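You operate a simulated robot arm through the tools that you are given. There is no shell and no other tool.

You are at the controls of a simulated robot arm. One attempt, no reset.

TASK
Put things in order on the top of the timber table. At the end: the teal socket box is on the brown carton (marked "SCREWS"); the orange can (marked "W230") stands where the teal socket box stood; the white foam piece from the top of the timber table stands where the orange can stood; the grey chalk stick stands where the white foam piece stood; whatever was shut is shut again. Leave all else as you found it, and nothing knocked over.
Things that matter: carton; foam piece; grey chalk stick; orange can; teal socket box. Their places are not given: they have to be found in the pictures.

It is judged by the outcome, as a careful person would: the job done as asked, and still so three seconds after it is handed in. It fails if anything else is knocked over, pushed out of place, dropped, spilled or broken.

THE ROBOT
A 6-joint arm with a two-finger parallel gripper, fixed in place. Base frame: the origin is at the foot of the arm, x ahead of it, y to its left, z up; the work surface is at about z = 0. Units: m, rad, N and s.
With the tool pointing down near the work surface it reaches from about 0.18 to 0.46 m from the base axis. Its first joint turns from -1.222 to 1.222 rad. Payload 1.9 kg.
The tool frame sits at the grasp point between the pads (the TCP): z along the fingers, y along the line on which they close. The tips reach 0.023 m beyond it. The gripper opens to 0.094 m. The fingers are 0.038 m wide and 0.01 m thick; the gripper's body (0.054 by 0.096 m) begins 0.039 m behind the TCP.
Orientation is told as [roll, pitch, yaw] about the base's x, y, z axes, in that order, counted from this pose: with the fingers straight down and closing along the base's y, the tool's x points along the base's -x, its y along +y and its z along -z.

THE INTERFACE
- The arm moves only by the tool jog_arm. Its argument "deltas" is a list of rows, each an object (a shift or turn left out is 0, a gripper value left out holds the last) with "angular": the turn, a rotation vector about the tool's x, y, z in rad, a list of three; "travel": the shift along the tool's x, y, z in m, a list of three; "gripper": the finger opening in m, from 0 to 0.094. In form: [{"angular": [ax, ay, az], "travel": [dx, dy, dz], "gripper": gripper}, ...]. A call has 1 to 20 rows; each row is the pose to reach, as a shift and turn from the pose commanded when the call began, along the tool's axes at that moment. Each row takes 0.2 s and may step no farther than 0.05 m and 0.15 rad from the row before; otherwise, or with a gripper value out of range, the whole call is refused. Where a pose cannot be reached the arm comes as near as it can. A force on the tool above 40 N (or 10 N above the force at the start of the call, whichever is more), or a blocked arm, ends the call early, and 0.2 s more pass. Each finger travels about 0.108 m/s and halts on what it meets, pressing with about 42 N; the grip force reading is that of the motor and also rises with nothing between the fingers. The clock runs only during rows and for 0.2 s after the last one: add rows that repeat a pose to give the fingers time. The reply holds the time, the measured pose of the TCP, the force on the tool along the base axes, the opening and the grip force, in the units named above and with some noise, with the torque about the TCP (base axes, N m) and any sound that the robot's microphone picked up.
- Cameras (640 x 400 px; columns grow to the right, rows downward): "scene" is fixed at [0.0307, 0.2949, 0.4279]; the picture's right is [-0.93, -0.36, 0.00], its down [-0.19, 0.49, -0.85] and it looks along [0.31, -0.79, -0.53] (base axes); focal length 305 px, centre (320, 200). "wrist" rides on the gripper at [0.086, 0.016, -0.074] in the tool frame; the picture's right is [-0.18, 0.98, 0.00], its down [-0.58, -0.11, -0.81] and it looks along [-0.79, -0.15, 0.59] (tool axes); focal length 243 px, centre (320, 200).
- grab_frame(camera): a new picture of that camera. It takes no simulated time.
- pixel_to_xyz(camera, pixels): for up to 12 pixels [column, row] of the newest picture of that camera ("zoom" is the newest enlarged one), the place [x, y, z] in the base frame of the surface seen there, good to about 0.002 m. It takes no simulated time.
- enlarge(camera, box): a new picture of the part [left, top, right, bottom] of that camera's present view, enlarged. It takes no simulated time.
- hand_in(): hands the job in; it is judged then, once.

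Open the gripper and draw the arm clear of the work before you hand the job in, unless the task says otherwise.

The tools are called after "Request:" as name(argument=value, ...) on one line, values as JSON. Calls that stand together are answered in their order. jog_arm: Moves the arm, as the interface text tells. Its arguments: {"type":"object","properties":{"deltas":{"type":"array"}},"required":["deltas"]} The other tools are called the same way: grab_frame (camera) takes a picture; pixel_to_xyz (camera, pixels) gives the place of the surface under pixels of a picture; enlarge (camera, box) takes an enlarged picture of a part of a camera's view; hand_in () hands the job in.

At the start:

```text
t: 0.0
position: [0.2095, -0.2875, 0.2667]
tcp_rot: [0.001, 0.001, 0.001]
ft_force: [-0.3, 0.2, 0.2]
wrist_torque: [-0.01, -0.01, -0.04]
gripper_width: 0.094
finger_force: 0.0
```

scene: 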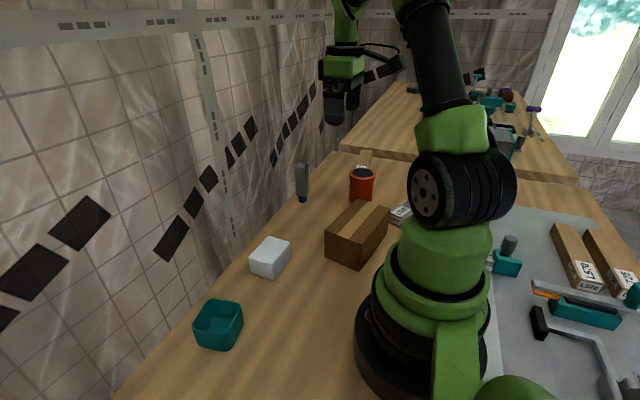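
wrist: 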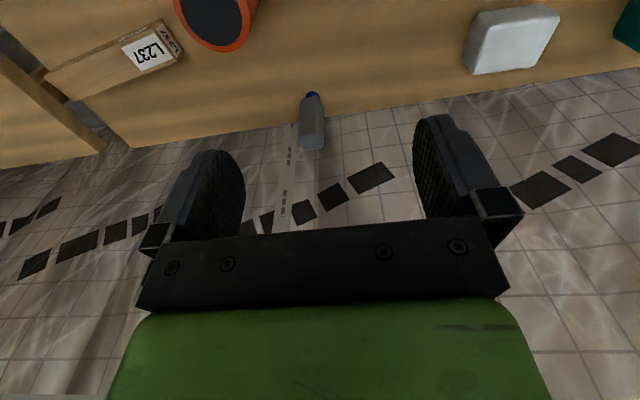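

The scene shows a teal open box near (218,323), a white block near (270,257), a brown carton near (357,233), an orange can near (361,183) and a grey stick-like object near (302,182). I enlarge these regions to identify each one.

Request:
enlarge(camera="scene", box=[270, 140, 430, 280])

Request:
enlarge(camera="scene", box=[160, 220, 320, 380])

Request:
enlarge(camera="scene", box=[470, 200, 640, 400])

Request:
grab_frame(camera="wrist")

```text
2.86 times, centred on (350, 210) of scene
```

zoom: 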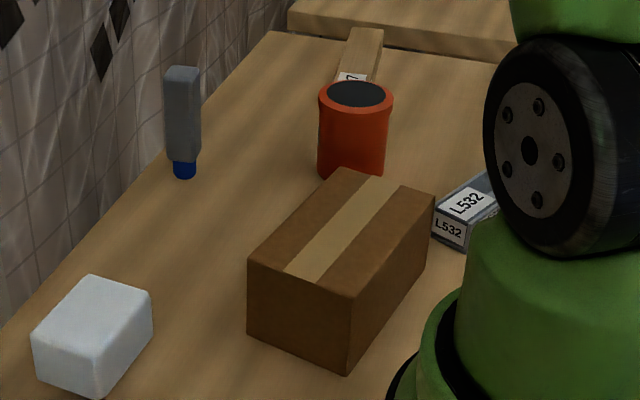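

```text
2.50 times, centred on (240, 300) of scene
```

zoom: 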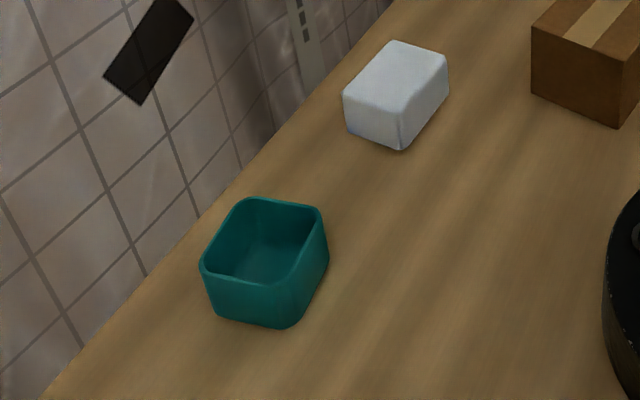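

```text
2.00 times, centred on (555, 300) of scene
```

zoom: 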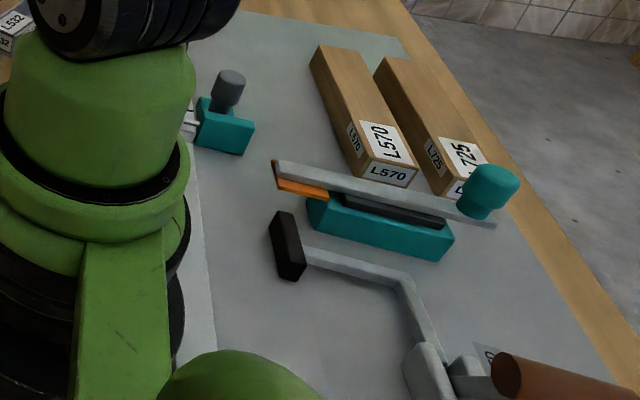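

```text
taken
```

wrist: 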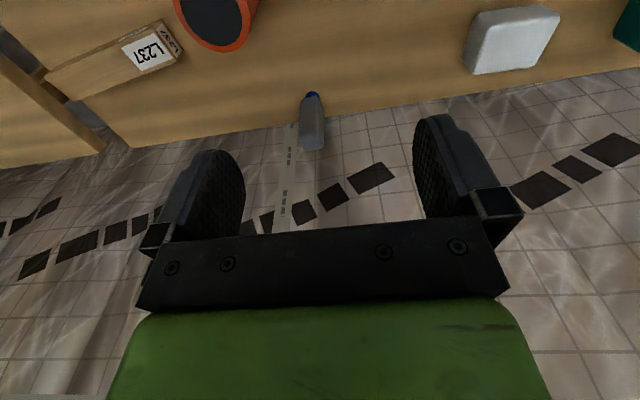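

The grey upright stick with a blue foot is near (302,182), and the can's top is near (361,172). I enlarge both tightly, and also look at the wrist view of the stick and the can.

Request:
enlarge(camera="scene", box=[280, 150, 340, 210])

Request:
enlarge(camera="scene", box=[335, 155, 415, 215])

Request:
enlarge(camera="wrist", box=[150, 0, 350, 160])

Request:
enlarge(camera="scene", box=[400, 60, 560, 180])

```text
6.67 times, centred on (310, 180) of scene
```

zoom: 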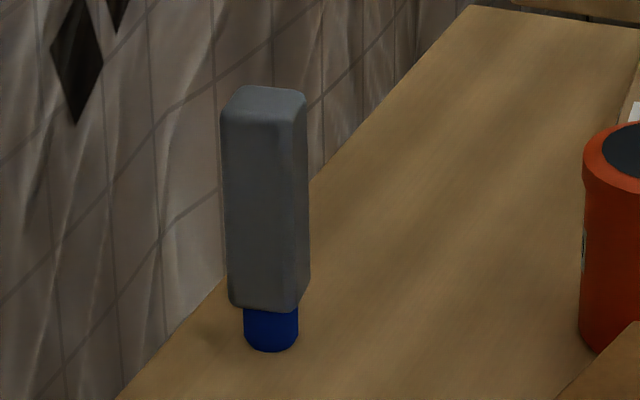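

```text
6.67 times, centred on (375, 185) of scene
```

zoom: 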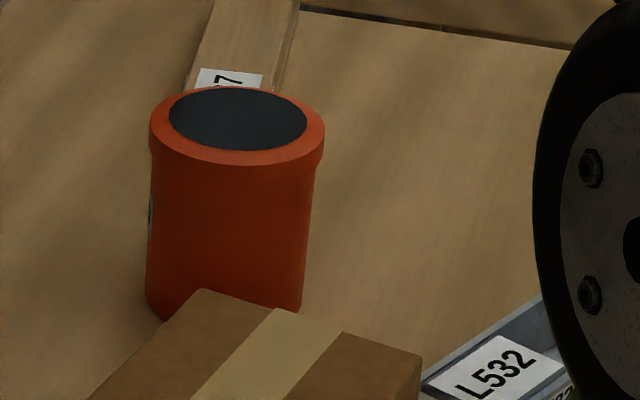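

```text
2.50 times, centred on (250, 80) of wrist
```

zoom: 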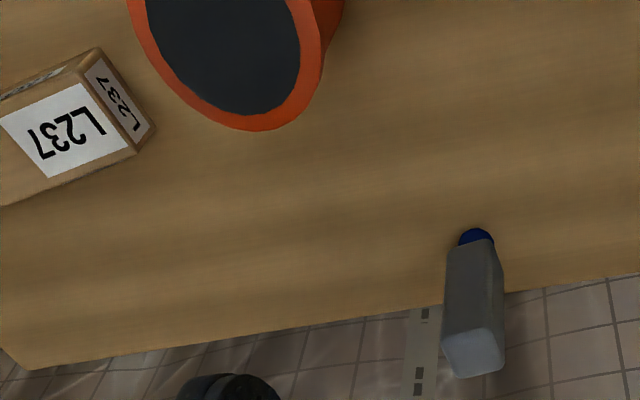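

```text
3.33 times, centred on (480, 120) of scene
```

zoom: 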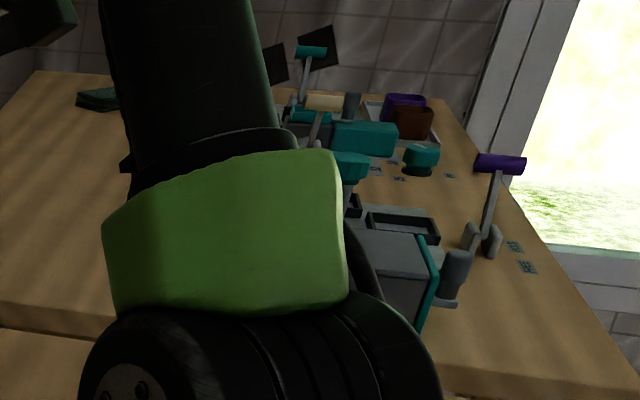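

I now measure positions of all visible items on the table with pixel_to_xyz in a fresh scene picture.

Request:
grab_frame(camera="scene")

Request:
pixel_to_xyz(camera="scene", pixels=[[302, 167], [302, 200], [361, 172], [361, 195], [357, 205], [327, 233], [358, 245], [390, 210], [270, 245], [270, 268], [218, 330], [205, 303]])

Request:
pixel_to_xyz(camera="scene", pixels=[[400, 213], [365, 165], [340, 152], [150, 385], [300, 350], [500, 265], [508, 245], [570, 250], [600, 240], [580, 310], [540, 325], [632, 295]])

```text
taken
```

scene: 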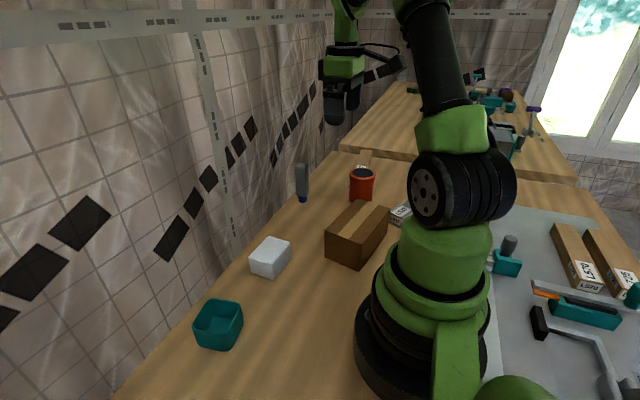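

```text
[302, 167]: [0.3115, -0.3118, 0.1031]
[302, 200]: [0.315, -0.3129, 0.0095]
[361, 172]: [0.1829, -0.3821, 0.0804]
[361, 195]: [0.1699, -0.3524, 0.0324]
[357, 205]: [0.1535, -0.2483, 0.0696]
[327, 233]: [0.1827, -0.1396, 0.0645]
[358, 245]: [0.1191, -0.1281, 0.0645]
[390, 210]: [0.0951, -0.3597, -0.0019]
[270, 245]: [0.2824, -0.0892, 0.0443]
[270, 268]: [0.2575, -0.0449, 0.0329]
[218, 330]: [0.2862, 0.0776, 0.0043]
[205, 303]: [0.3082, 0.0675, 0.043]
```

```text
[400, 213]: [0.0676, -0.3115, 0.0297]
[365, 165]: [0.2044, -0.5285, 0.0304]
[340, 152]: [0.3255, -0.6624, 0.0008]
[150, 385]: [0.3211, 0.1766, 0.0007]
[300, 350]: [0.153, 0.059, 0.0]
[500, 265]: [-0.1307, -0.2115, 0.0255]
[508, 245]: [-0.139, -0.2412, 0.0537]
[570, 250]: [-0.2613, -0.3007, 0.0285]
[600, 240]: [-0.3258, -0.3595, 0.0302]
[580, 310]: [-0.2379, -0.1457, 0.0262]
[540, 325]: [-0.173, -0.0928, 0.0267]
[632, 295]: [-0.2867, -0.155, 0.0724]
```

The nearby items are found, and I now want exact outlines. I enlarge the teal box region around (218,323) and measure its corners.

Request:
enlarge(camera="scene", box=[180, 285, 260, 365])

```text
5.00 times, centred on (220, 325) of scene
```

zoom: 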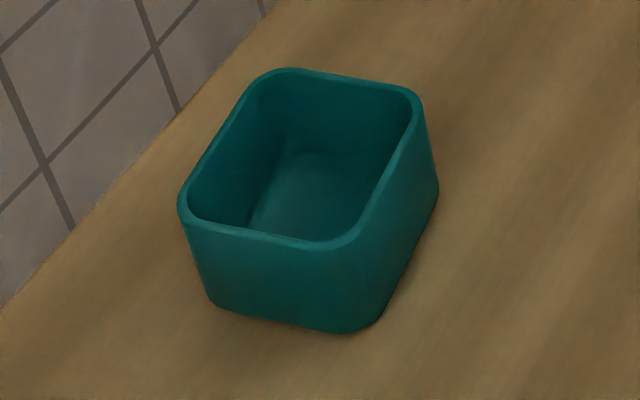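

The box is tapered and empty as far as I see. I measure its rim and foot in this zoom.

Request:
pixel_to_xyz(camera="zoom", pixels=[[290, 70], [350, 78], [412, 100], [395, 150], [366, 210], [330, 243], [260, 234], [188, 212], [190, 180], [230, 115], [310, 190], [290, 160]])

Request:
pixel_to_xyz(camera="zoom", pixels=[[215, 300], [280, 318], [340, 330], [375, 318], [400, 270], [435, 200], [300, 300], [400, 220]])

```text
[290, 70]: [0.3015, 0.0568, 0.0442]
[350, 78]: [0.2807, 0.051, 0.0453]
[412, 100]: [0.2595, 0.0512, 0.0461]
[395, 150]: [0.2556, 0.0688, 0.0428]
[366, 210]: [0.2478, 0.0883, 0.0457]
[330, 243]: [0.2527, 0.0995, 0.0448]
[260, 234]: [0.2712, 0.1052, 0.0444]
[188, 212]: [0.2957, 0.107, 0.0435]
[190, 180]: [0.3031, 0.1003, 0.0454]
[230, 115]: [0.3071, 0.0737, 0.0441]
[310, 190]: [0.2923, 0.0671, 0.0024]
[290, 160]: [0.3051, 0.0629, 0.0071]
```

```text
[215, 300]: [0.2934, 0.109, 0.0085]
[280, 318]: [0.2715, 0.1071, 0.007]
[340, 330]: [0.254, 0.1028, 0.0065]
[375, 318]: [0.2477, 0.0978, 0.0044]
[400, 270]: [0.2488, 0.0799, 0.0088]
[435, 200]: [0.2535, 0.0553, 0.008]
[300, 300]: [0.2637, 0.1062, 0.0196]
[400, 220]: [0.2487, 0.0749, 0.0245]
```

The teal box is about 0.058 m square, 0.045 m high, centred near (0.279, 0.079) and turned about 16°. Next I enlarge the foam piece and the carton to measure their outlines.

Request:
enlarge(camera="scene", box=[230, 225, 310, 285])

Request:
pixel_to_xyz(camera="zoom", pixels=[[320, 200], [300, 150], [250, 200], [200, 250]])

```text
6.67 times, centred on (270, 255) of scene
```

zoom: 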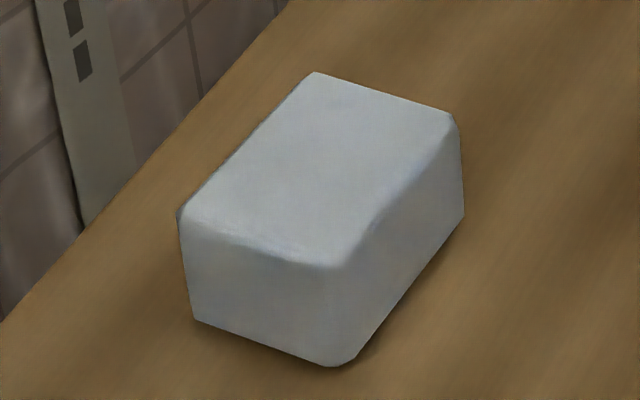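

```text
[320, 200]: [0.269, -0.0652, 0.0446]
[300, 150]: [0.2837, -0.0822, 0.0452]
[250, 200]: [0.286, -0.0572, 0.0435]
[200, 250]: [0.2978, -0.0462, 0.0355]
```

The foam is a rounded block. I measure its top corners and foot corners in this zoom.

Request:
pixel_to_xyz(camera="zoom", pixels=[[316, 78], [445, 115], [330, 258], [190, 212], [250, 148], [385, 98], [400, 185], [260, 240], [198, 315], [340, 360], [460, 210], [400, 290]])

Request:
enlarge(camera="scene", box=[315, 190, 405, 275])

```text
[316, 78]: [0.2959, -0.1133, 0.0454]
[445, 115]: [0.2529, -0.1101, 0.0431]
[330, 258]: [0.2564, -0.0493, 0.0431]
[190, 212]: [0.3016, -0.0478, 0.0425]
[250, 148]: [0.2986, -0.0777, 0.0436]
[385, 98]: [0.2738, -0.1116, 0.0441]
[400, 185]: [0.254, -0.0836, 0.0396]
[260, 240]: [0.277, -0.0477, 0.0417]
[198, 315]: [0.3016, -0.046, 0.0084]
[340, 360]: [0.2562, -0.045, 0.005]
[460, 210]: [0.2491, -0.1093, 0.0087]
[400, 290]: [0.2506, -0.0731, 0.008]
```

```text
4.71 times, centred on (360, 232) of scene
```

zoom: 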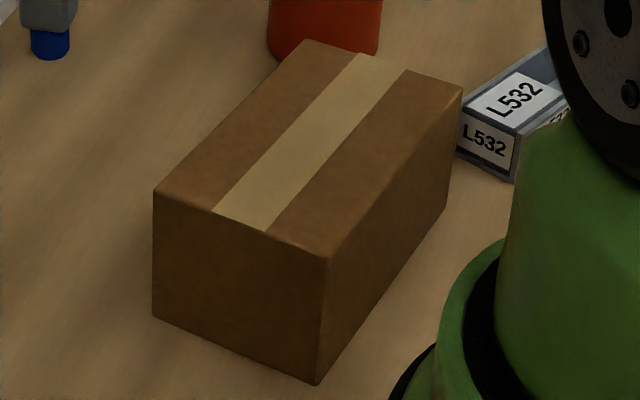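

The foam piece spans about x 0.250–0.301 and y −0.113 to −0.045, 0.045 m high. Now I measure the carton's corners in the newest zoom.

Request:
pixel_to_xyz(camera="zoom", pixels=[[308, 45], [455, 90], [325, 252], [160, 190], [230, 118], [390, 72], [390, 175], [245, 222], [157, 310], [315, 375], [445, 210], [310, 150]])

Request:
enlarge(camera="scene", box=[340, 155, 390, 205])

```text
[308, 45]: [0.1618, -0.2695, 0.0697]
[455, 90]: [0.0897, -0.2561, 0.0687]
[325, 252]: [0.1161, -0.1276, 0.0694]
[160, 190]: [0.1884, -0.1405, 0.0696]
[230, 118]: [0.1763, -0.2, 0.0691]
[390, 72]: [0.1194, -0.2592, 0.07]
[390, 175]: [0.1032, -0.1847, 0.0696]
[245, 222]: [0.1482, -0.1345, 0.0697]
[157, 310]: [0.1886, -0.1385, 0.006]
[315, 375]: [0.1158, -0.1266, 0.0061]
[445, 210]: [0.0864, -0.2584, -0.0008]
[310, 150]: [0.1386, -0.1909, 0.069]
```

```text
8.00 times, centred on (365, 180) of scene
```

zoom: 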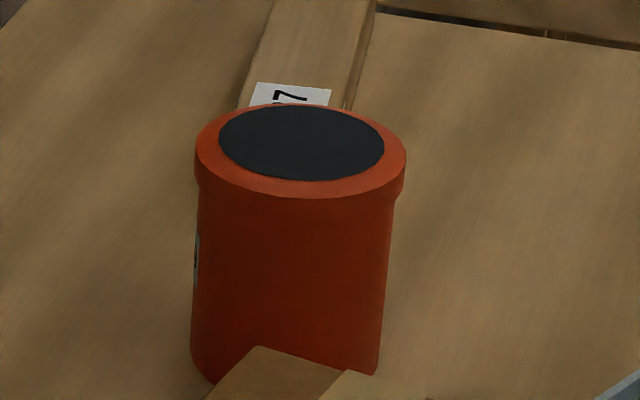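

The carton's top is at z 0.07, centred near (0.139, −0.198). Now I measure the can's rim and body in this zoom.

Request:
pixel_to_xyz(camera="zoom", pixels=[[208, 155], [396, 160], [300, 190], [300, 145], [240, 120], [370, 120], [300, 108], [200, 250], [380, 250], [300, 260], [300, 340], [197, 340]])

Request:
enlarge(camera="scene", box=[280, 150, 330, 210])

```text
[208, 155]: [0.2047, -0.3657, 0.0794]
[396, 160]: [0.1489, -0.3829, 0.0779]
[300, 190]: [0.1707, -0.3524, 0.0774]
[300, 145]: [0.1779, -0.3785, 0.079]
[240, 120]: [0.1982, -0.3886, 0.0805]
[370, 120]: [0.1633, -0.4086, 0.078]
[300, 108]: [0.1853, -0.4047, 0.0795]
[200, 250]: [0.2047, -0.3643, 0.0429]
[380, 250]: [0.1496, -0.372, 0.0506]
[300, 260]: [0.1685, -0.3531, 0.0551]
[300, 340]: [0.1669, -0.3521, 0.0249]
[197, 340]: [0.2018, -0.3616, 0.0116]
```

```text
6.67 times, centred on (305, 180) of scene
```

zoom: 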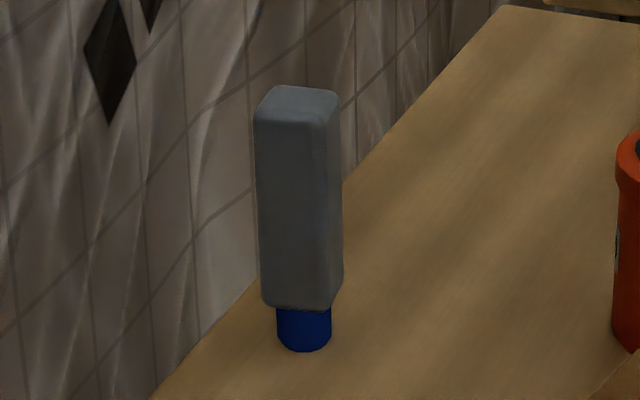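

The can is about 0.06 m across with rim at z 0.079, centred near (0.178, −0.379), and the grey stick stands at about (0.313, −0.313). Before acting I survey the rest of the table, so I move the arm high toward +y with the gripper open.

Request:
jog_arm(deltas=[{"travel": [-0.005, 0.042, -0.004]}, {"travel": [-0.01, 0.084, -0.008]}, {"travel": [-0.015, 0.126, -0.012]}, {"travel": [-0.02, 0.168, -0.016]}, {"travel": [-0.025, 0.21, -0.02]}, {"travel": [-0.03, 0.252, -0.024]}, {"travel": [-0.035, 0.294, -0.028]}, {"travel": [-0.04, 0.336, -0.033]}])

Request:
grab_frame(camera="wrist")

Request:
grab_frame(camera="scene")

```text
t: 1.8
position: [0.2512, 0.0487, 0.2956]
tcp_rot: [0.0, 0.0, 0.0]
ft_force: [-0.2, 0.1, 0.8]
wrist_torque: [-0.02, -0.01, 0.03]
gripper_width: 0.0937
finger_force: 0.1
```

```text
taken
```

wrist: 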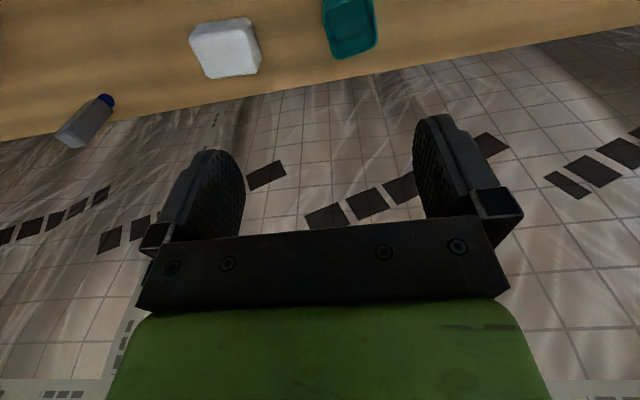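

```text
taken
```

scene: 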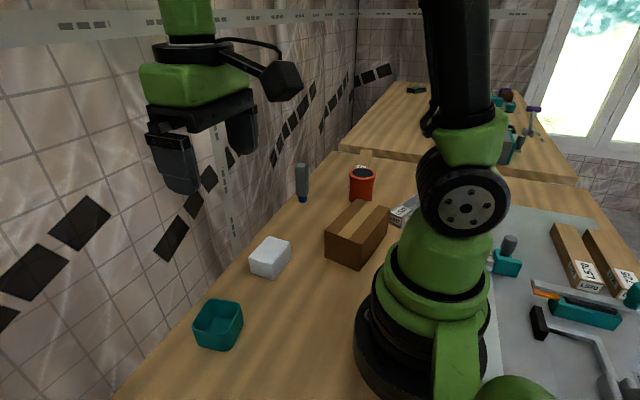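

Only the stick, foam and teal box show in the wrist view, so I turn the tool about 70° to look toward +y along the table.

Request:
jog_arm(deltas=[{"angular": [0, 0, -0.15]}, {"angular": [0, 0, -0.3]}, {"angular": [0, 0, -0.45]}, {"angular": [0, 0, -0.6]}, {"angular": [0, 0, -0.75]}, {"angular": [0, 0, -0.9]}, {"angular": [0, 0, -1.05]}, {"angular": [0, 0, -1.2]}])

Request:
grab_frame(camera="wrist")

```text
t: 3.6
position: [0.2501, 0.0484, 0.2991]
tcp_rot: [0.001, 0.0, 1.204]
ft_force: [-0.2, -0.1, -0.8]
wrist_torque: [0.02, -0.01, 0.0]
gripper_width: 0.0942
finger_force: 0.1
```

```text
taken
```

wrist: 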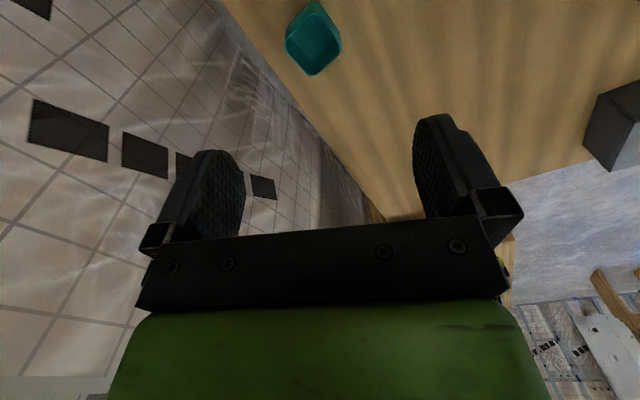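

Toward +y the table is empty apart from the teal box at (313,38) and a dark grey object at (612,125). I turn a bit further to see what that is.

Request:
jog_arm(deltas=[{"angular": [0, 0, -0.15]}, {"angular": [0, 0, -0.3]}, {"angular": [0, 0, -0.45]}, {"angular": [0, 0, -0.6]}, {"angular": [0, 0, -0.75]}])

Request:
grab_frame(camera="wrist")

```text
t: 4.8
position: [0.2492, 0.0492, 0.3002]
tcp_rot: [-0.001, -0.002, 1.953]
ft_force: [-0.9, -1.0, 0.4]
wrist_torque: [0.01, -0.03, 0.02]
gripper_width: 0.0937
finger_force: 0.1
```

```text
taken
```

wrist: 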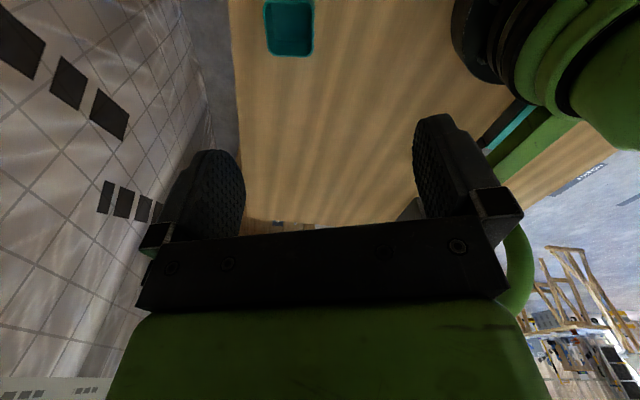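

The +y part of the table looks bare except something grey by the finger at (408,212) and small marks at (280,222). I enlarge that strip.

Request:
enlarge(camera="wrist", box=[230, 150, 430, 240])

Request:
pixel_to_xyz(camera="wrist", pixels=[[408, 212], [280, 222], [320, 200], [245, 150], [470, 140], [580, 150], [520, 130], [290, 45]])

```text
3.20 times, centred on (330, 195) of wrist
```

zoom: 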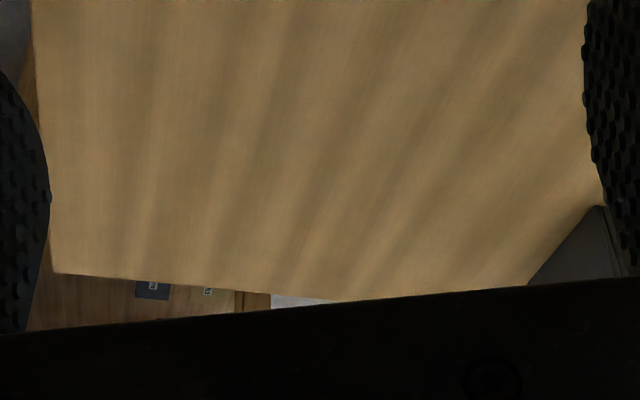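

```text
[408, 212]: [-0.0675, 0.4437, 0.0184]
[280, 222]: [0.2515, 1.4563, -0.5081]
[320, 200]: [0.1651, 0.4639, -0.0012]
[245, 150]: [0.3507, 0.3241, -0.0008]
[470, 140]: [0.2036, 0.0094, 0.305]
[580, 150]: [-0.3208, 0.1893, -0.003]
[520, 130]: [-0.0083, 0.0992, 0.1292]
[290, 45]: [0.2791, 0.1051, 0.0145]
```

The dark object at (-0.07, 0.44) is a large box far out of reach, not chalk. I turn back to yaw 0, to survey the −y side next.

Request:
jog_arm(deltas=[{"angular": [0, 0, 0.15]}, {"angular": [0, 0, 0.3]}, {"angular": [0, 0, 0.45]}, {"angular": [0, 0, 0.6]}, {"angular": [0, 0, 0.75]}, {"angular": [0, 0, 0.9]}, {"angular": [0, 0, 1.05]}, {"angular": [0, 0, 1.2]}, {"angular": [0, 0, 1.35]}, {"angular": [0, 0, 1.5]}, {"angular": [0, 0, 1.65]}, {"angular": [0, 0, 1.8]}, {"angular": [0, 0, 1.95]}])

```text
t: 7.6
position: [0.25, 0.0485, 0.3008]
tcp_rot: [0.0, -0.001, -0.004]
ft_force: [-0.1, 0.3, 0.9]
wrist_torque: [0.01, 0.02, -0.01]
gripper_width: 0.0939
finger_force: 0.2
```

Back at yaw 0. I now turn to yaw about −1.05 so that the wrist camera looks along the table toward −y, over the carton, can and stick.

Request:
jog_arm(deltas=[{"angular": [0, 0, 0.15]}, {"angular": [0, 0, 0.3]}, {"angular": [0, 0, 0.45]}, {"angular": [0, 0, 0.6]}, {"angular": [0, 0, 0.75]}, {"angular": [0, 0, 0.9]}, {"angular": [0, 0, 1.05]}, {"angular": [0, 0, 1.2]}, {"angular": [0, 0, 1.35]}])

Request:
grab_frame(camera="wrist")

```text
t: 9.6
position: [0.2485, 0.0499, 0.299]
tcp_rot: [0.0, -0.001, -1.352]
ft_force: [-0.3, -0.6, 0.2]
wrist_torque: [0.0, -0.02, 0.0]
gripper_width: 0.0941
finger_force: 0.0
```

```text
taken
```

wrist: 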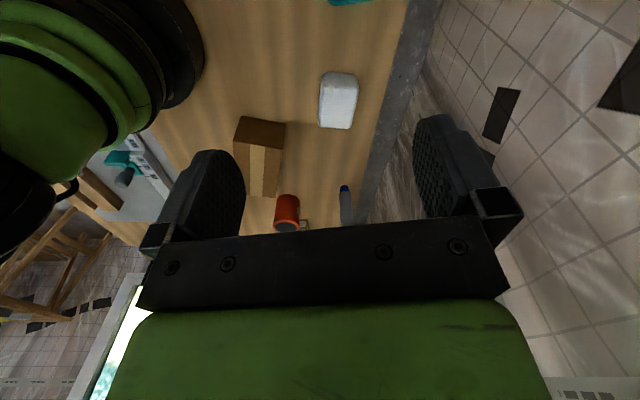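

From here, the only table items are the carton (259,155), foam (338,100), can (287,212) and the grey stick (345,203), so the targets are unambiguous. I turn to yaw +0.28 to match the teal box's angle.

Request:
jog_arm(deltas=[{"angular": [0, 0, -0.15]}, {"angular": [0, 0, -0.3]}, {"angular": [0, 0, -0.45]}, {"angular": [0, 0, -0.6]}, {"angular": [0, 0, -0.75]}, {"angular": [0, 0, -0.9]}, {"angular": [0, 0, -1.05]}, {"angular": [0, 0, -1.2]}, {"angular": [0, 0, -1.35]}, {"angular": [0, 0, -1.5]}, {"angular": [0, 0, -1.632]}])

Request:
grab_frame(camera="wrist")

```text
t: 12.0
position: [0.2485, 0.0476, 0.2982]
tcp_rot: [-0.001, 0.001, 0.284]
ft_force: [0.3, 0.2, 0.1]
wrist_torque: [0.03, 0.01, -0.01]
gripper_width: 0.0939
finger_force: 0.0
```

```text
taken
```

wrist: 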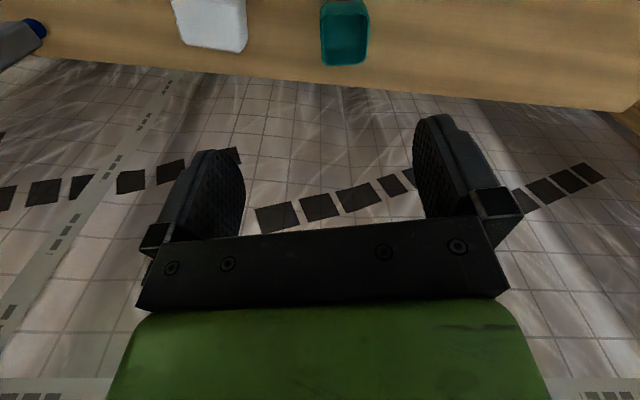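

The teal box shows at (345,32) and the foam at (212,22), both nearly square to the picture. I enlarge here and measure the teal rim from this second viewpoint.

Request:
enlarge(camera="wrist", box=[290, 0, 400, 70])

Request:
pixel_to_xyz(camera="wrist", pixels=[[320, 10], [369, 12], [321, 30], [368, 32], [325, 62], [345, 66], [365, 63], [345, 2], [345, 30]])

```text
5.71 times, centred on (345, 35) of wrist
```

zoom: 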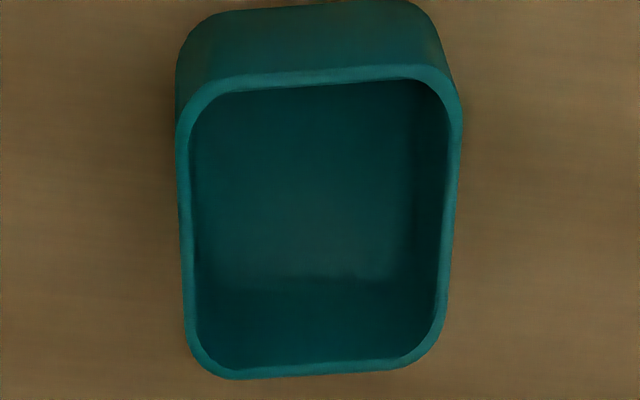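

```text
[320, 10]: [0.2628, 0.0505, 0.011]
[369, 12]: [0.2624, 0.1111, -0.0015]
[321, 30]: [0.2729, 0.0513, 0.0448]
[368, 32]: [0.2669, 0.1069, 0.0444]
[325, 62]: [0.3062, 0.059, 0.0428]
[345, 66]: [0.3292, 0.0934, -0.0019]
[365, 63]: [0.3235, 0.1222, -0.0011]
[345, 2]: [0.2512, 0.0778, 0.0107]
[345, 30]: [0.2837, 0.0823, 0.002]
```

I measure the rim edges in this zoom for a refined centre and angle.

Request:
pixel_to_xyz(camera="zoom", pixels=[[183, 170], [186, 220], [190, 300], [456, 170], [450, 230], [441, 300], [260, 80], [320, 76], [390, 70], [260, 373], [320, 369], [380, 365]])

```text
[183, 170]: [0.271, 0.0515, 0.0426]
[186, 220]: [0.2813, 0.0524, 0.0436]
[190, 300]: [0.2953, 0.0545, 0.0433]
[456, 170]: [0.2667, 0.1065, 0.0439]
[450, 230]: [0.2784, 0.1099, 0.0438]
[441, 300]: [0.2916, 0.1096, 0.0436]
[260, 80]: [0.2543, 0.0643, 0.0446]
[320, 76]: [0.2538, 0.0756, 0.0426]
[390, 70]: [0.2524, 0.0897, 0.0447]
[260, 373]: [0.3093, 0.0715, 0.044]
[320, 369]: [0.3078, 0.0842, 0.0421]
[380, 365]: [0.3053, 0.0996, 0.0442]
```

Refined: teal box centre (0.280, 0.0805), about 0.056 m wide, turned about 7° (0.12 rad). I move above it at z 0.13 with yaw 0.12.

Request:
jog_arm(deltas=[{"angular": [0, 0, 0.08], "travel": [-0.0096, 0.0056, 0.0425], "gripper": 0.094}, {"angular": [0, 0, 0.16], "travel": [-0.0191, 0.0111, 0.085]}, {"angular": [0, 0, 0.16], "travel": [-0.0287, 0.0167, 0.1275]}, {"angular": [0, 0, 0.16], "travel": [-0.0382, 0.0222, 0.17]}])

Request:
grab_frame(camera="scene")

Request:
grab_frame(camera="wrist")

```text
t: 13.0
position: [0.279, 0.0854, 0.1278]
tcp_rot: [-0.001, -0.002, 0.121]
ft_force: [-0.2, -0.8, -1.4]
wrist_torque: [0.01, -0.01, 0.02]
gripper_width: 0.0939
finger_force: 0.2
```

```text
taken
```

scene: 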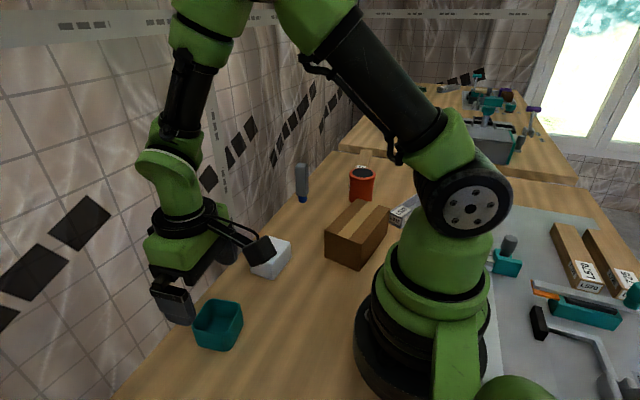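

```text
taken
```

wrist: 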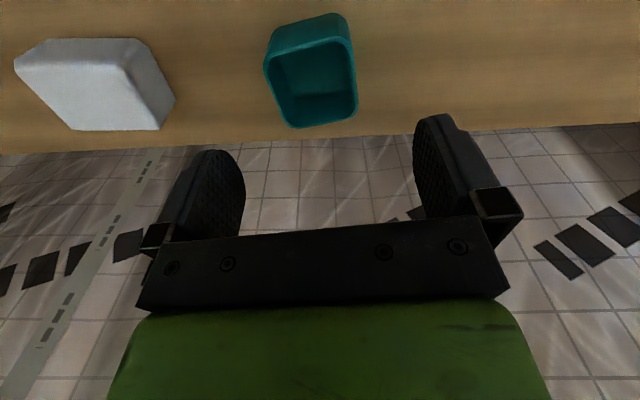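

The reading gives y 0.0854, a few mm more than intended. I hold still for two rows to get a second reading and compare with the box as seen in the wrist picture (310,70).

Request:
jog_arm(deltas=[{"travel": [0, 0, 0]}, {"travel": [0, 0, 0]}])

Request:
enlarge(camera="wrist", box=[230, 0, 390, 140])

Request:
pixel_to_xyz(camera="wrist", pixels=[[268, 75], [275, 100], [354, 65], [356, 90], [295, 52], [330, 47], [300, 127], [335, 121], [312, 85]])

```text
t: 13.6
position: [0.2788, 0.0834, 0.1288]
tcp_rot: [0.0, 0.0, 0.125]
ft_force: [1.0, 0.0, 0.3]
wrist_torque: [-0.01, 0.02, -0.01]
gripper_width: 0.0941
finger_force: 0.0
```

```text
2.86 times, centred on (310, 70) of wrist
```

zoom: 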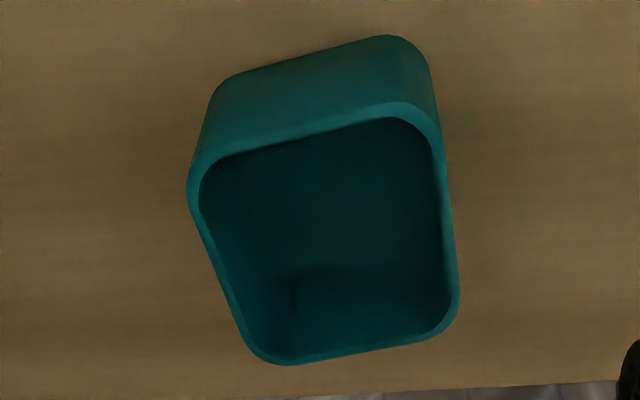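

```text
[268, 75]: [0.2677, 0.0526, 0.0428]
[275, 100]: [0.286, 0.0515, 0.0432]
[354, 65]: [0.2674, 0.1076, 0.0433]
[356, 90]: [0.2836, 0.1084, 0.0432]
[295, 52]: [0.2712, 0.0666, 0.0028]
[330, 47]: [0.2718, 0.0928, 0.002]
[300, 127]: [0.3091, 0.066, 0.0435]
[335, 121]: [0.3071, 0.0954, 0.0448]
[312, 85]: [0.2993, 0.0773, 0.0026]
```

I measure the rim more densely in this closer zoom to settle the box's angle and centre.

Request:
pixel_to_xyz(camera="zoom", pixels=[[192, 205], [208, 250], [225, 295], [240, 330], [440, 160], [447, 210], [453, 260], [457, 300], [250, 147], [300, 133], [350, 118], [390, 108]])

Request:
pixel_to_xyz(camera="zoom", pixels=[[290, 362], [320, 358], [360, 350], [400, 342], [420, 338], [225, 160], [330, 230], [400, 250]])

```text
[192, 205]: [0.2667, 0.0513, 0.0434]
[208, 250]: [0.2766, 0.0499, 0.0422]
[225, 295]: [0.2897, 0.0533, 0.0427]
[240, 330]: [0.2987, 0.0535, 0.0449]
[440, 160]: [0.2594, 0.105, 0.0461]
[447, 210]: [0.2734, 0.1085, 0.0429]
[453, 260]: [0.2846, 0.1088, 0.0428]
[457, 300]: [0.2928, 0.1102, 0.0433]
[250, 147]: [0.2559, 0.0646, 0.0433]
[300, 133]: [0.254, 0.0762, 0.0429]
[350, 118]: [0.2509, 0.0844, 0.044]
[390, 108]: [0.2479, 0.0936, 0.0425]
```

```text
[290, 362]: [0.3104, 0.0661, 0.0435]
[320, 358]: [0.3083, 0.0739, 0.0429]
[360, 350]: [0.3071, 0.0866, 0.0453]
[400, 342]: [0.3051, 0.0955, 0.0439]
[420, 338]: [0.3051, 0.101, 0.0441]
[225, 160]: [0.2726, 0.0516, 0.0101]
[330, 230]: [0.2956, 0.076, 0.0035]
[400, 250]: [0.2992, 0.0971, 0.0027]
```

Box centre confirmed at about (0.280, 0.080), while the tool reads y≈0.084. I descend straight to z≈0.028 with a −0.003 m correction along the closing line.

Request:
jog_arm(deltas=[{"travel": [0, -0.0035, 0.03], "gripper": 0.094}, {"travel": [-0.001, -0.0035, 0.06]}, {"travel": [-0.001, -0.0035, 0.085]}, {"travel": [-0.001, -0.0035, 0.1005]}, {"travel": [-0.001, -0.0035, 0.1005]}])

Request:
grab_frame(camera="scene")

Request:
grab_frame(camera="wrist")

```text
t: 14.8
position: [0.2804, 0.0751, 0.0284]
tcp_rot: [0.0, -0.001, 0.122]
ft_force: [1.1, 0.6, -0.5]
wrist_torque: [-0.02, 0.02, 0.0]
gripper_width: 0.094
finger_force: 0.1
```

```text
taken
```

scene: 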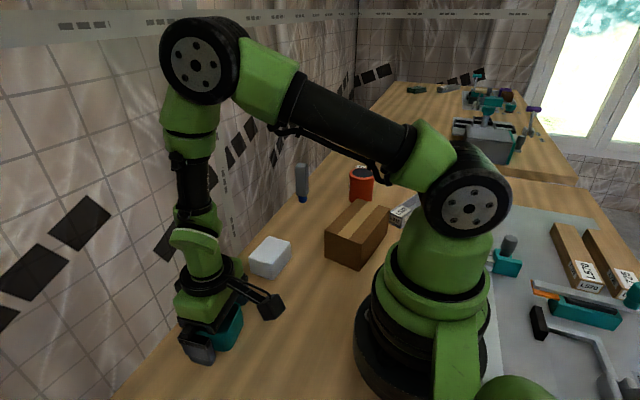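

```text
taken
```

wrist: 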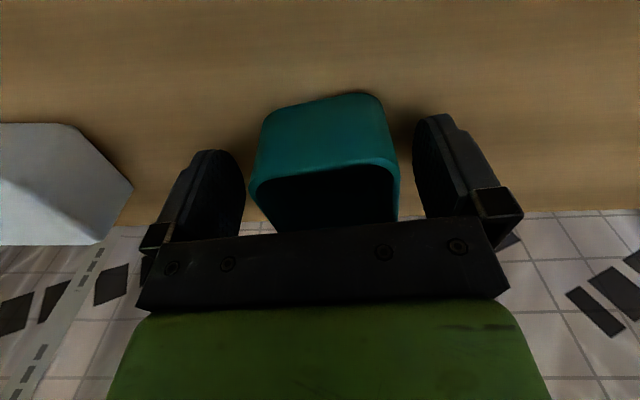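

The box sits between the fingers: left edge (252,190) by the left finger (245,190), right edge (398,175) by the right finger (415,180). I hold to get another reading before closing.

Request:
jog_arm(deltas=[{"travel": [0, 0, 0]}])

Request:
jog_arm(deltas=[{"travel": [0, 0, 0]}])

```text
t: 15.2
position: [0.2786, 0.0752, 0.0272]
tcp_rot: [-0.002, -0.001, 0.123]
ft_force: [0.2, 1.0, 0.3]
wrist_torque: [0.01, -0.04, 0.02]
gripper_width: 0.0939
finger_force: 0.1
```

```text
t: 15.6
position: [0.2803, 0.0753, 0.0272]
tcp_rot: [0.0, 0.0, 0.122]
ft_force: [0.2, 0.1, -0.1]
wrist_torque: [0.0, 0.01, 0.0]
gripper_width: 0.0941
finger_force: 0.2
```

Readings settle at y≈0.0752, while the box centre is about 0.080. I check the actual finger and box surfaces with pixel_to_xyz in the current wrist picture.

Request:
grab_frame(camera="wrist")

Request:
pixel_to_xyz(camera="wrist", pixels=[[240, 180], [235, 210], [205, 200], [420, 170], [425, 200], [440, 170], [252, 185], [260, 205], [398, 170], [397, 200], [320, 170], [320, 140]])

```text
taken
```

wrist: 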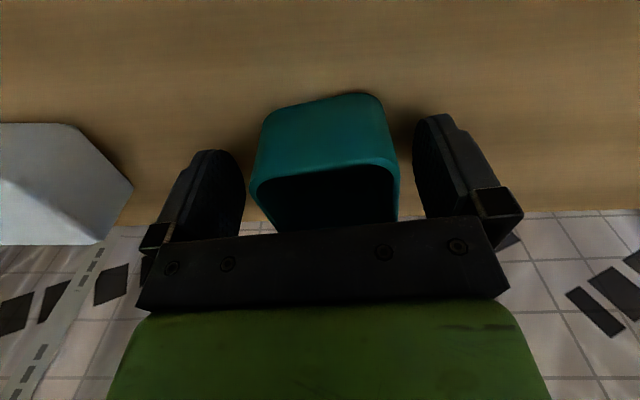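

```text
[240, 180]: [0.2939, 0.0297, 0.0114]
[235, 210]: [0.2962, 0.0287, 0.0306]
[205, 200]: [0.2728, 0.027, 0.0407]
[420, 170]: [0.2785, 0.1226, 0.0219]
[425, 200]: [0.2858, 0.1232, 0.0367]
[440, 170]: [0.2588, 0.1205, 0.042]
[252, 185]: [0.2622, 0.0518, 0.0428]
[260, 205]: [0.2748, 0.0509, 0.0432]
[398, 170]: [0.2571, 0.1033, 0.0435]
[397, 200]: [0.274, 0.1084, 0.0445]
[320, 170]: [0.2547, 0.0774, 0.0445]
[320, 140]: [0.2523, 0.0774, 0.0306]
```

The readings agree with the picture: finger midpoint is about 5 mm low in y relative to the box. I shift +0.0048 along the closing line and read again.

Request:
jog_arm(deltas=[{"travel": [0, 0.0048, 0]}, {"travel": [0, 0.0048, 0]}])

```text
t: 16.2
position: [0.2806, 0.0818, 0.0284]
tcp_rot: [-0.001, -0.002, 0.124]
ft_force: [-0.1, -0.4, -0.4]
wrist_torque: [-0.04, 0.0, -0.01]
gripper_width: 0.0941
finger_force: 0.0
```

Now y≈0.0818, within 2 mm of the box centre. I close gently to just under the box's width and hold for several rows.

Request:
jog_arm(deltas=[{"gripper": 0.075}, {"gripper": 0.065}, {"gripper": 0.06}, {"gripper": 0.055}, {"gripper": 0.05}, {"gripper": 0.05}, {"gripper": 0.05}])

Request:
grab_frame(camera="wrist")

```text
t: 17.8
position: [0.2811, 0.0813, 0.0291]
tcp_rot: [0.0, 0.0, 0.121]
ft_force: [-0.3, 0.1, 1.3]
wrist_torque: [0.0, 0.0, 0.01]
gripper_width: 0.0572
finger_force: 42.1
```

```text
taken
```

wrist: 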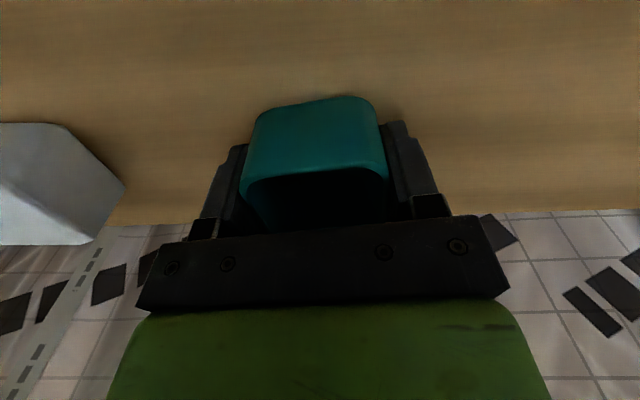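

Gripped: width 0.0572 m, force 42 N. I lift straight up by 0.17 m in small steps.

Request:
jog_arm(deltas=[{"travel": [0, 0, -0.01]}, {"travel": [0, 0, -0.03]}, {"travel": [0, 0, -0.065]}, {"travel": [0, 0, -0.1]}, {"travel": [0, 0, -0.135]}, {"travel": [0, 0, -0.17]}])

Request:
grab_frame(camera="scene")

```text
t: 19.2
position: [0.2794, 0.0804, 0.1982]
tcp_rot: [0.0, 0.0, 0.122]
ft_force: [-0.3, 0.8, 0.4]
wrist_torque: [-0.04, 0.01, -0.01]
gripper_width: 0.0504
finger_force: 0.0
```

```text
taken
```

scene: 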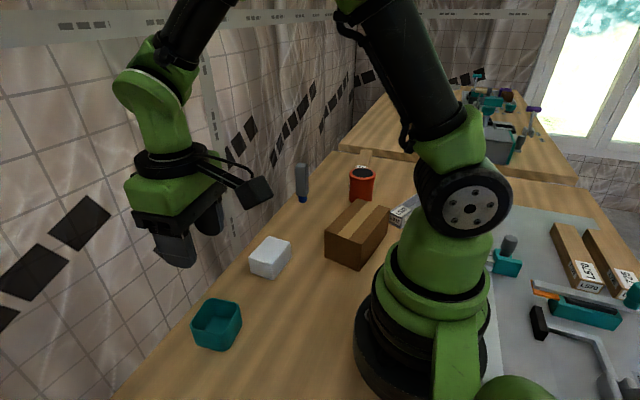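

The box slipped out: width now reads 0.0504 with no load, and the box still stands at (217,323). I look closely to see whether it moved.

Request:
enlarge(camera="scene", box=[180, 285, 260, 365])

Request:
pixel_to_xyz(camera="zoom", pixels=[[290, 70], [350, 78], [412, 100], [395, 150], [366, 210], [330, 243], [260, 234], [188, 212], [190, 180], [230, 115], [310, 190], [290, 160]])

Request:
grab_frame(camera="wrist")

```text
5.00 times, centred on (220, 325) of scene
```

zoom: 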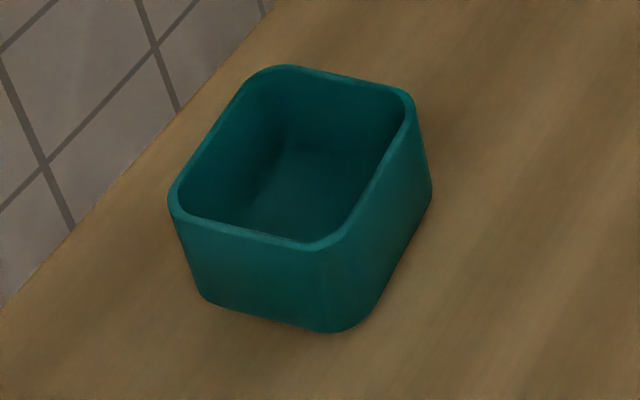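

```text
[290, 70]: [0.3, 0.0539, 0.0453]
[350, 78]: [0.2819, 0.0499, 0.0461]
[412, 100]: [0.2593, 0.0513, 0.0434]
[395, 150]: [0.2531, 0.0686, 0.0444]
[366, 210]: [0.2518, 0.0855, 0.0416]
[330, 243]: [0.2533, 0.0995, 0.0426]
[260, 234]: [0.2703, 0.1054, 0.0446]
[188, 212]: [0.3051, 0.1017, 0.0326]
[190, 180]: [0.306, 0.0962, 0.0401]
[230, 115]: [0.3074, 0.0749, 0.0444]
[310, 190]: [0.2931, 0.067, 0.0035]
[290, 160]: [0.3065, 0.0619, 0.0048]
```

```text
taken
```

wrist: 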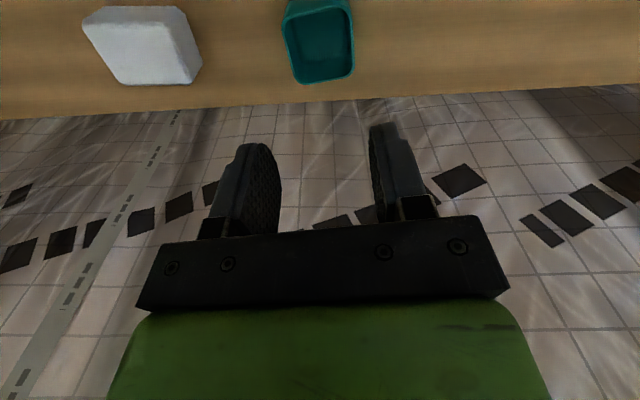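

The box is upright and within 1–2 mm of its old place. I check its present angle from the wrist view before trying again with a slower lift.

Request:
enlarge(camera="wrist", box=[270, 0, 370, 90])

Request:
pixel_to_xyz(camera="wrist", pixels=[[285, 35], [288, 50], [291, 65], [353, 25], [354, 40], [354, 60], [300, 19], [320, 16], [340, 13], [305, 82], [320, 80], [340, 78]])

```text
4.44 times, centred on (320, 45) of wrist
```

zoom: 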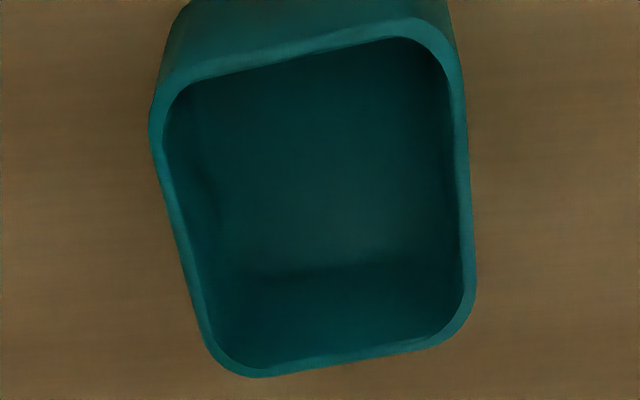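

```text
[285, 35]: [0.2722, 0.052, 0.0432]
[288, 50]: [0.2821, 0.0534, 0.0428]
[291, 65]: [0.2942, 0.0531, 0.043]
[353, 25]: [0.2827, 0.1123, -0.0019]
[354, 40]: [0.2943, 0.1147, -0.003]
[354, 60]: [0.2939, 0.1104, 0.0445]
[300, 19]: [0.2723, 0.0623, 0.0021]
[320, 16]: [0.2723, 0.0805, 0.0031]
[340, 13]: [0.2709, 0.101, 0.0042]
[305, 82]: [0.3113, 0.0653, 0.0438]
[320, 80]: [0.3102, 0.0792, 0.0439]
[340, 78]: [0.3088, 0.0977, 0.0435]
```

The box keeps about the same place and angle. I open fully, descend to z≈0.026 and check the reading before closing with full grip.

Request:
jog_arm(deltas=[{"travel": [0, 0, 0.03], "gripper": 0.094}, {"travel": [0, 0, 0.06]}, {"travel": [0, 0, 0.095]}, {"travel": [0, 0, 0.13]}, {"travel": [0, 0, 0.155]}, {"travel": [0, 0, 0.172]}, {"travel": [0, 0, 0.172]}])

Request:
grab_frame(camera="wrist")

```text
t: 20.8
position: [0.2803, 0.0811, 0.0246]
tcp_rot: [0.0, -0.001, 0.123]
ft_force: [-0.3, 0.6, 0.7]
wrist_torque: [-0.01, 0.01, 0.01]
gripper_width: 0.0939
finger_force: 0.0
```

```text
taken
```

wrist: 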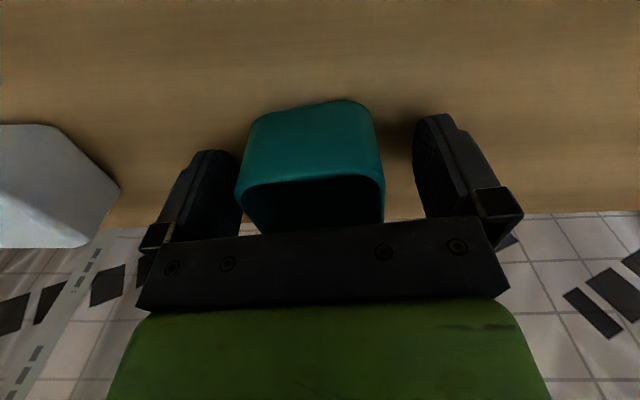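

The box sits between the open fingers at z 0.0246. I close fully on it (command 0) and hold long enough for the grip to settle.

Request:
jog_arm(deltas=[{"travel": [0, 0, -0.002], "gripper": 0.075}, {"travel": [0, 0, -0.002], "gripper": 0.062}, {"travel": [0, 0, -0.002], "gripper": 0.055}, {"travel": [0, 0, -0.002], "gripper": 0.03}, {"travel": [0, 0, -0.002], "gripper": 0.0}, {"travel": [0, 0, -0.002], "gripper": 0.0}, {"travel": [0, 0, -0.002], "gripper": 0.0}])

Request:
grab_frame(camera="wrist")

```text
t: 22.4
position: [0.2814, 0.0836, 0.0284]
tcp_rot: [0.001, -0.001, 0.122]
ft_force: [-0.4, 0.6, 2.2]
wrist_torque: [0.07, -0.03, -0.01]
gripper_width: 0.0573
finger_force: 42.1
```

```text
taken
```

wrist: 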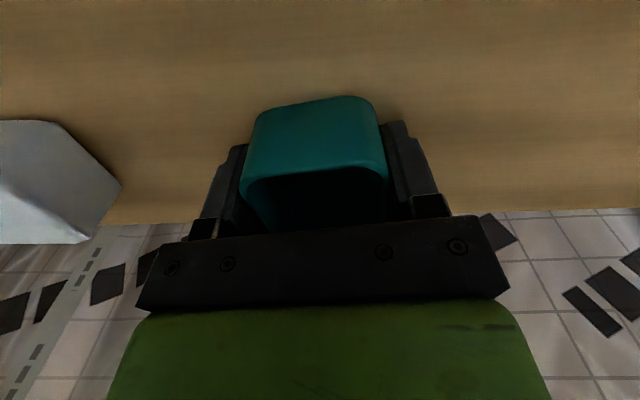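

Gripped again at 0.0573 m with 42 N. I lift very slowly by 8 mm and check the force and width.

Request:
jog_arm(deltas=[{"travel": [0, 0, -0.001]}, {"travel": [0, 0, -0.002]}, {"travel": [0, 0, -0.003]}, {"travel": [0, 0, -0.005]}, {"travel": [0, 0, -0.0065]}, {"travel": [0, 0, -0.008]}, {"travel": [0, 0, -0.008]}])

Request:
grab_frame(camera="wrist")

Request:
enlarge(camera="scene", box=[160, 280, 280, 370])

```text
t: 24.0
position: [0.2805, 0.0812, 0.0379]
tcp_rot: [0.0, 0.0, 0.122]
ft_force: [0.7, -1.2, -0.6]
wrist_torque: [0.01, -0.01, 0.01]
gripper_width: 0.0572
finger_force: 42.3
```

```text
taken
```

wrist: 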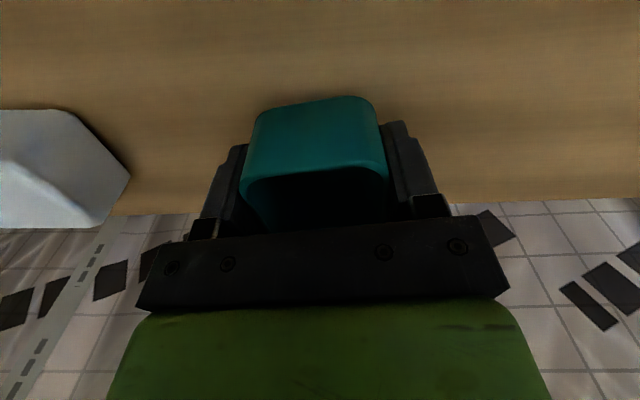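

```text
4.44 times, centred on (220, 325) of scene
```

zoom: 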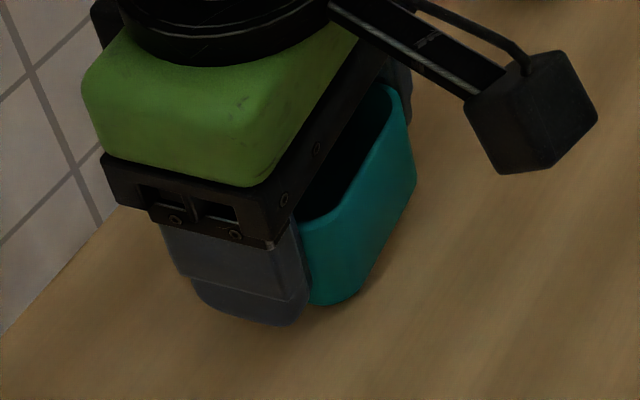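

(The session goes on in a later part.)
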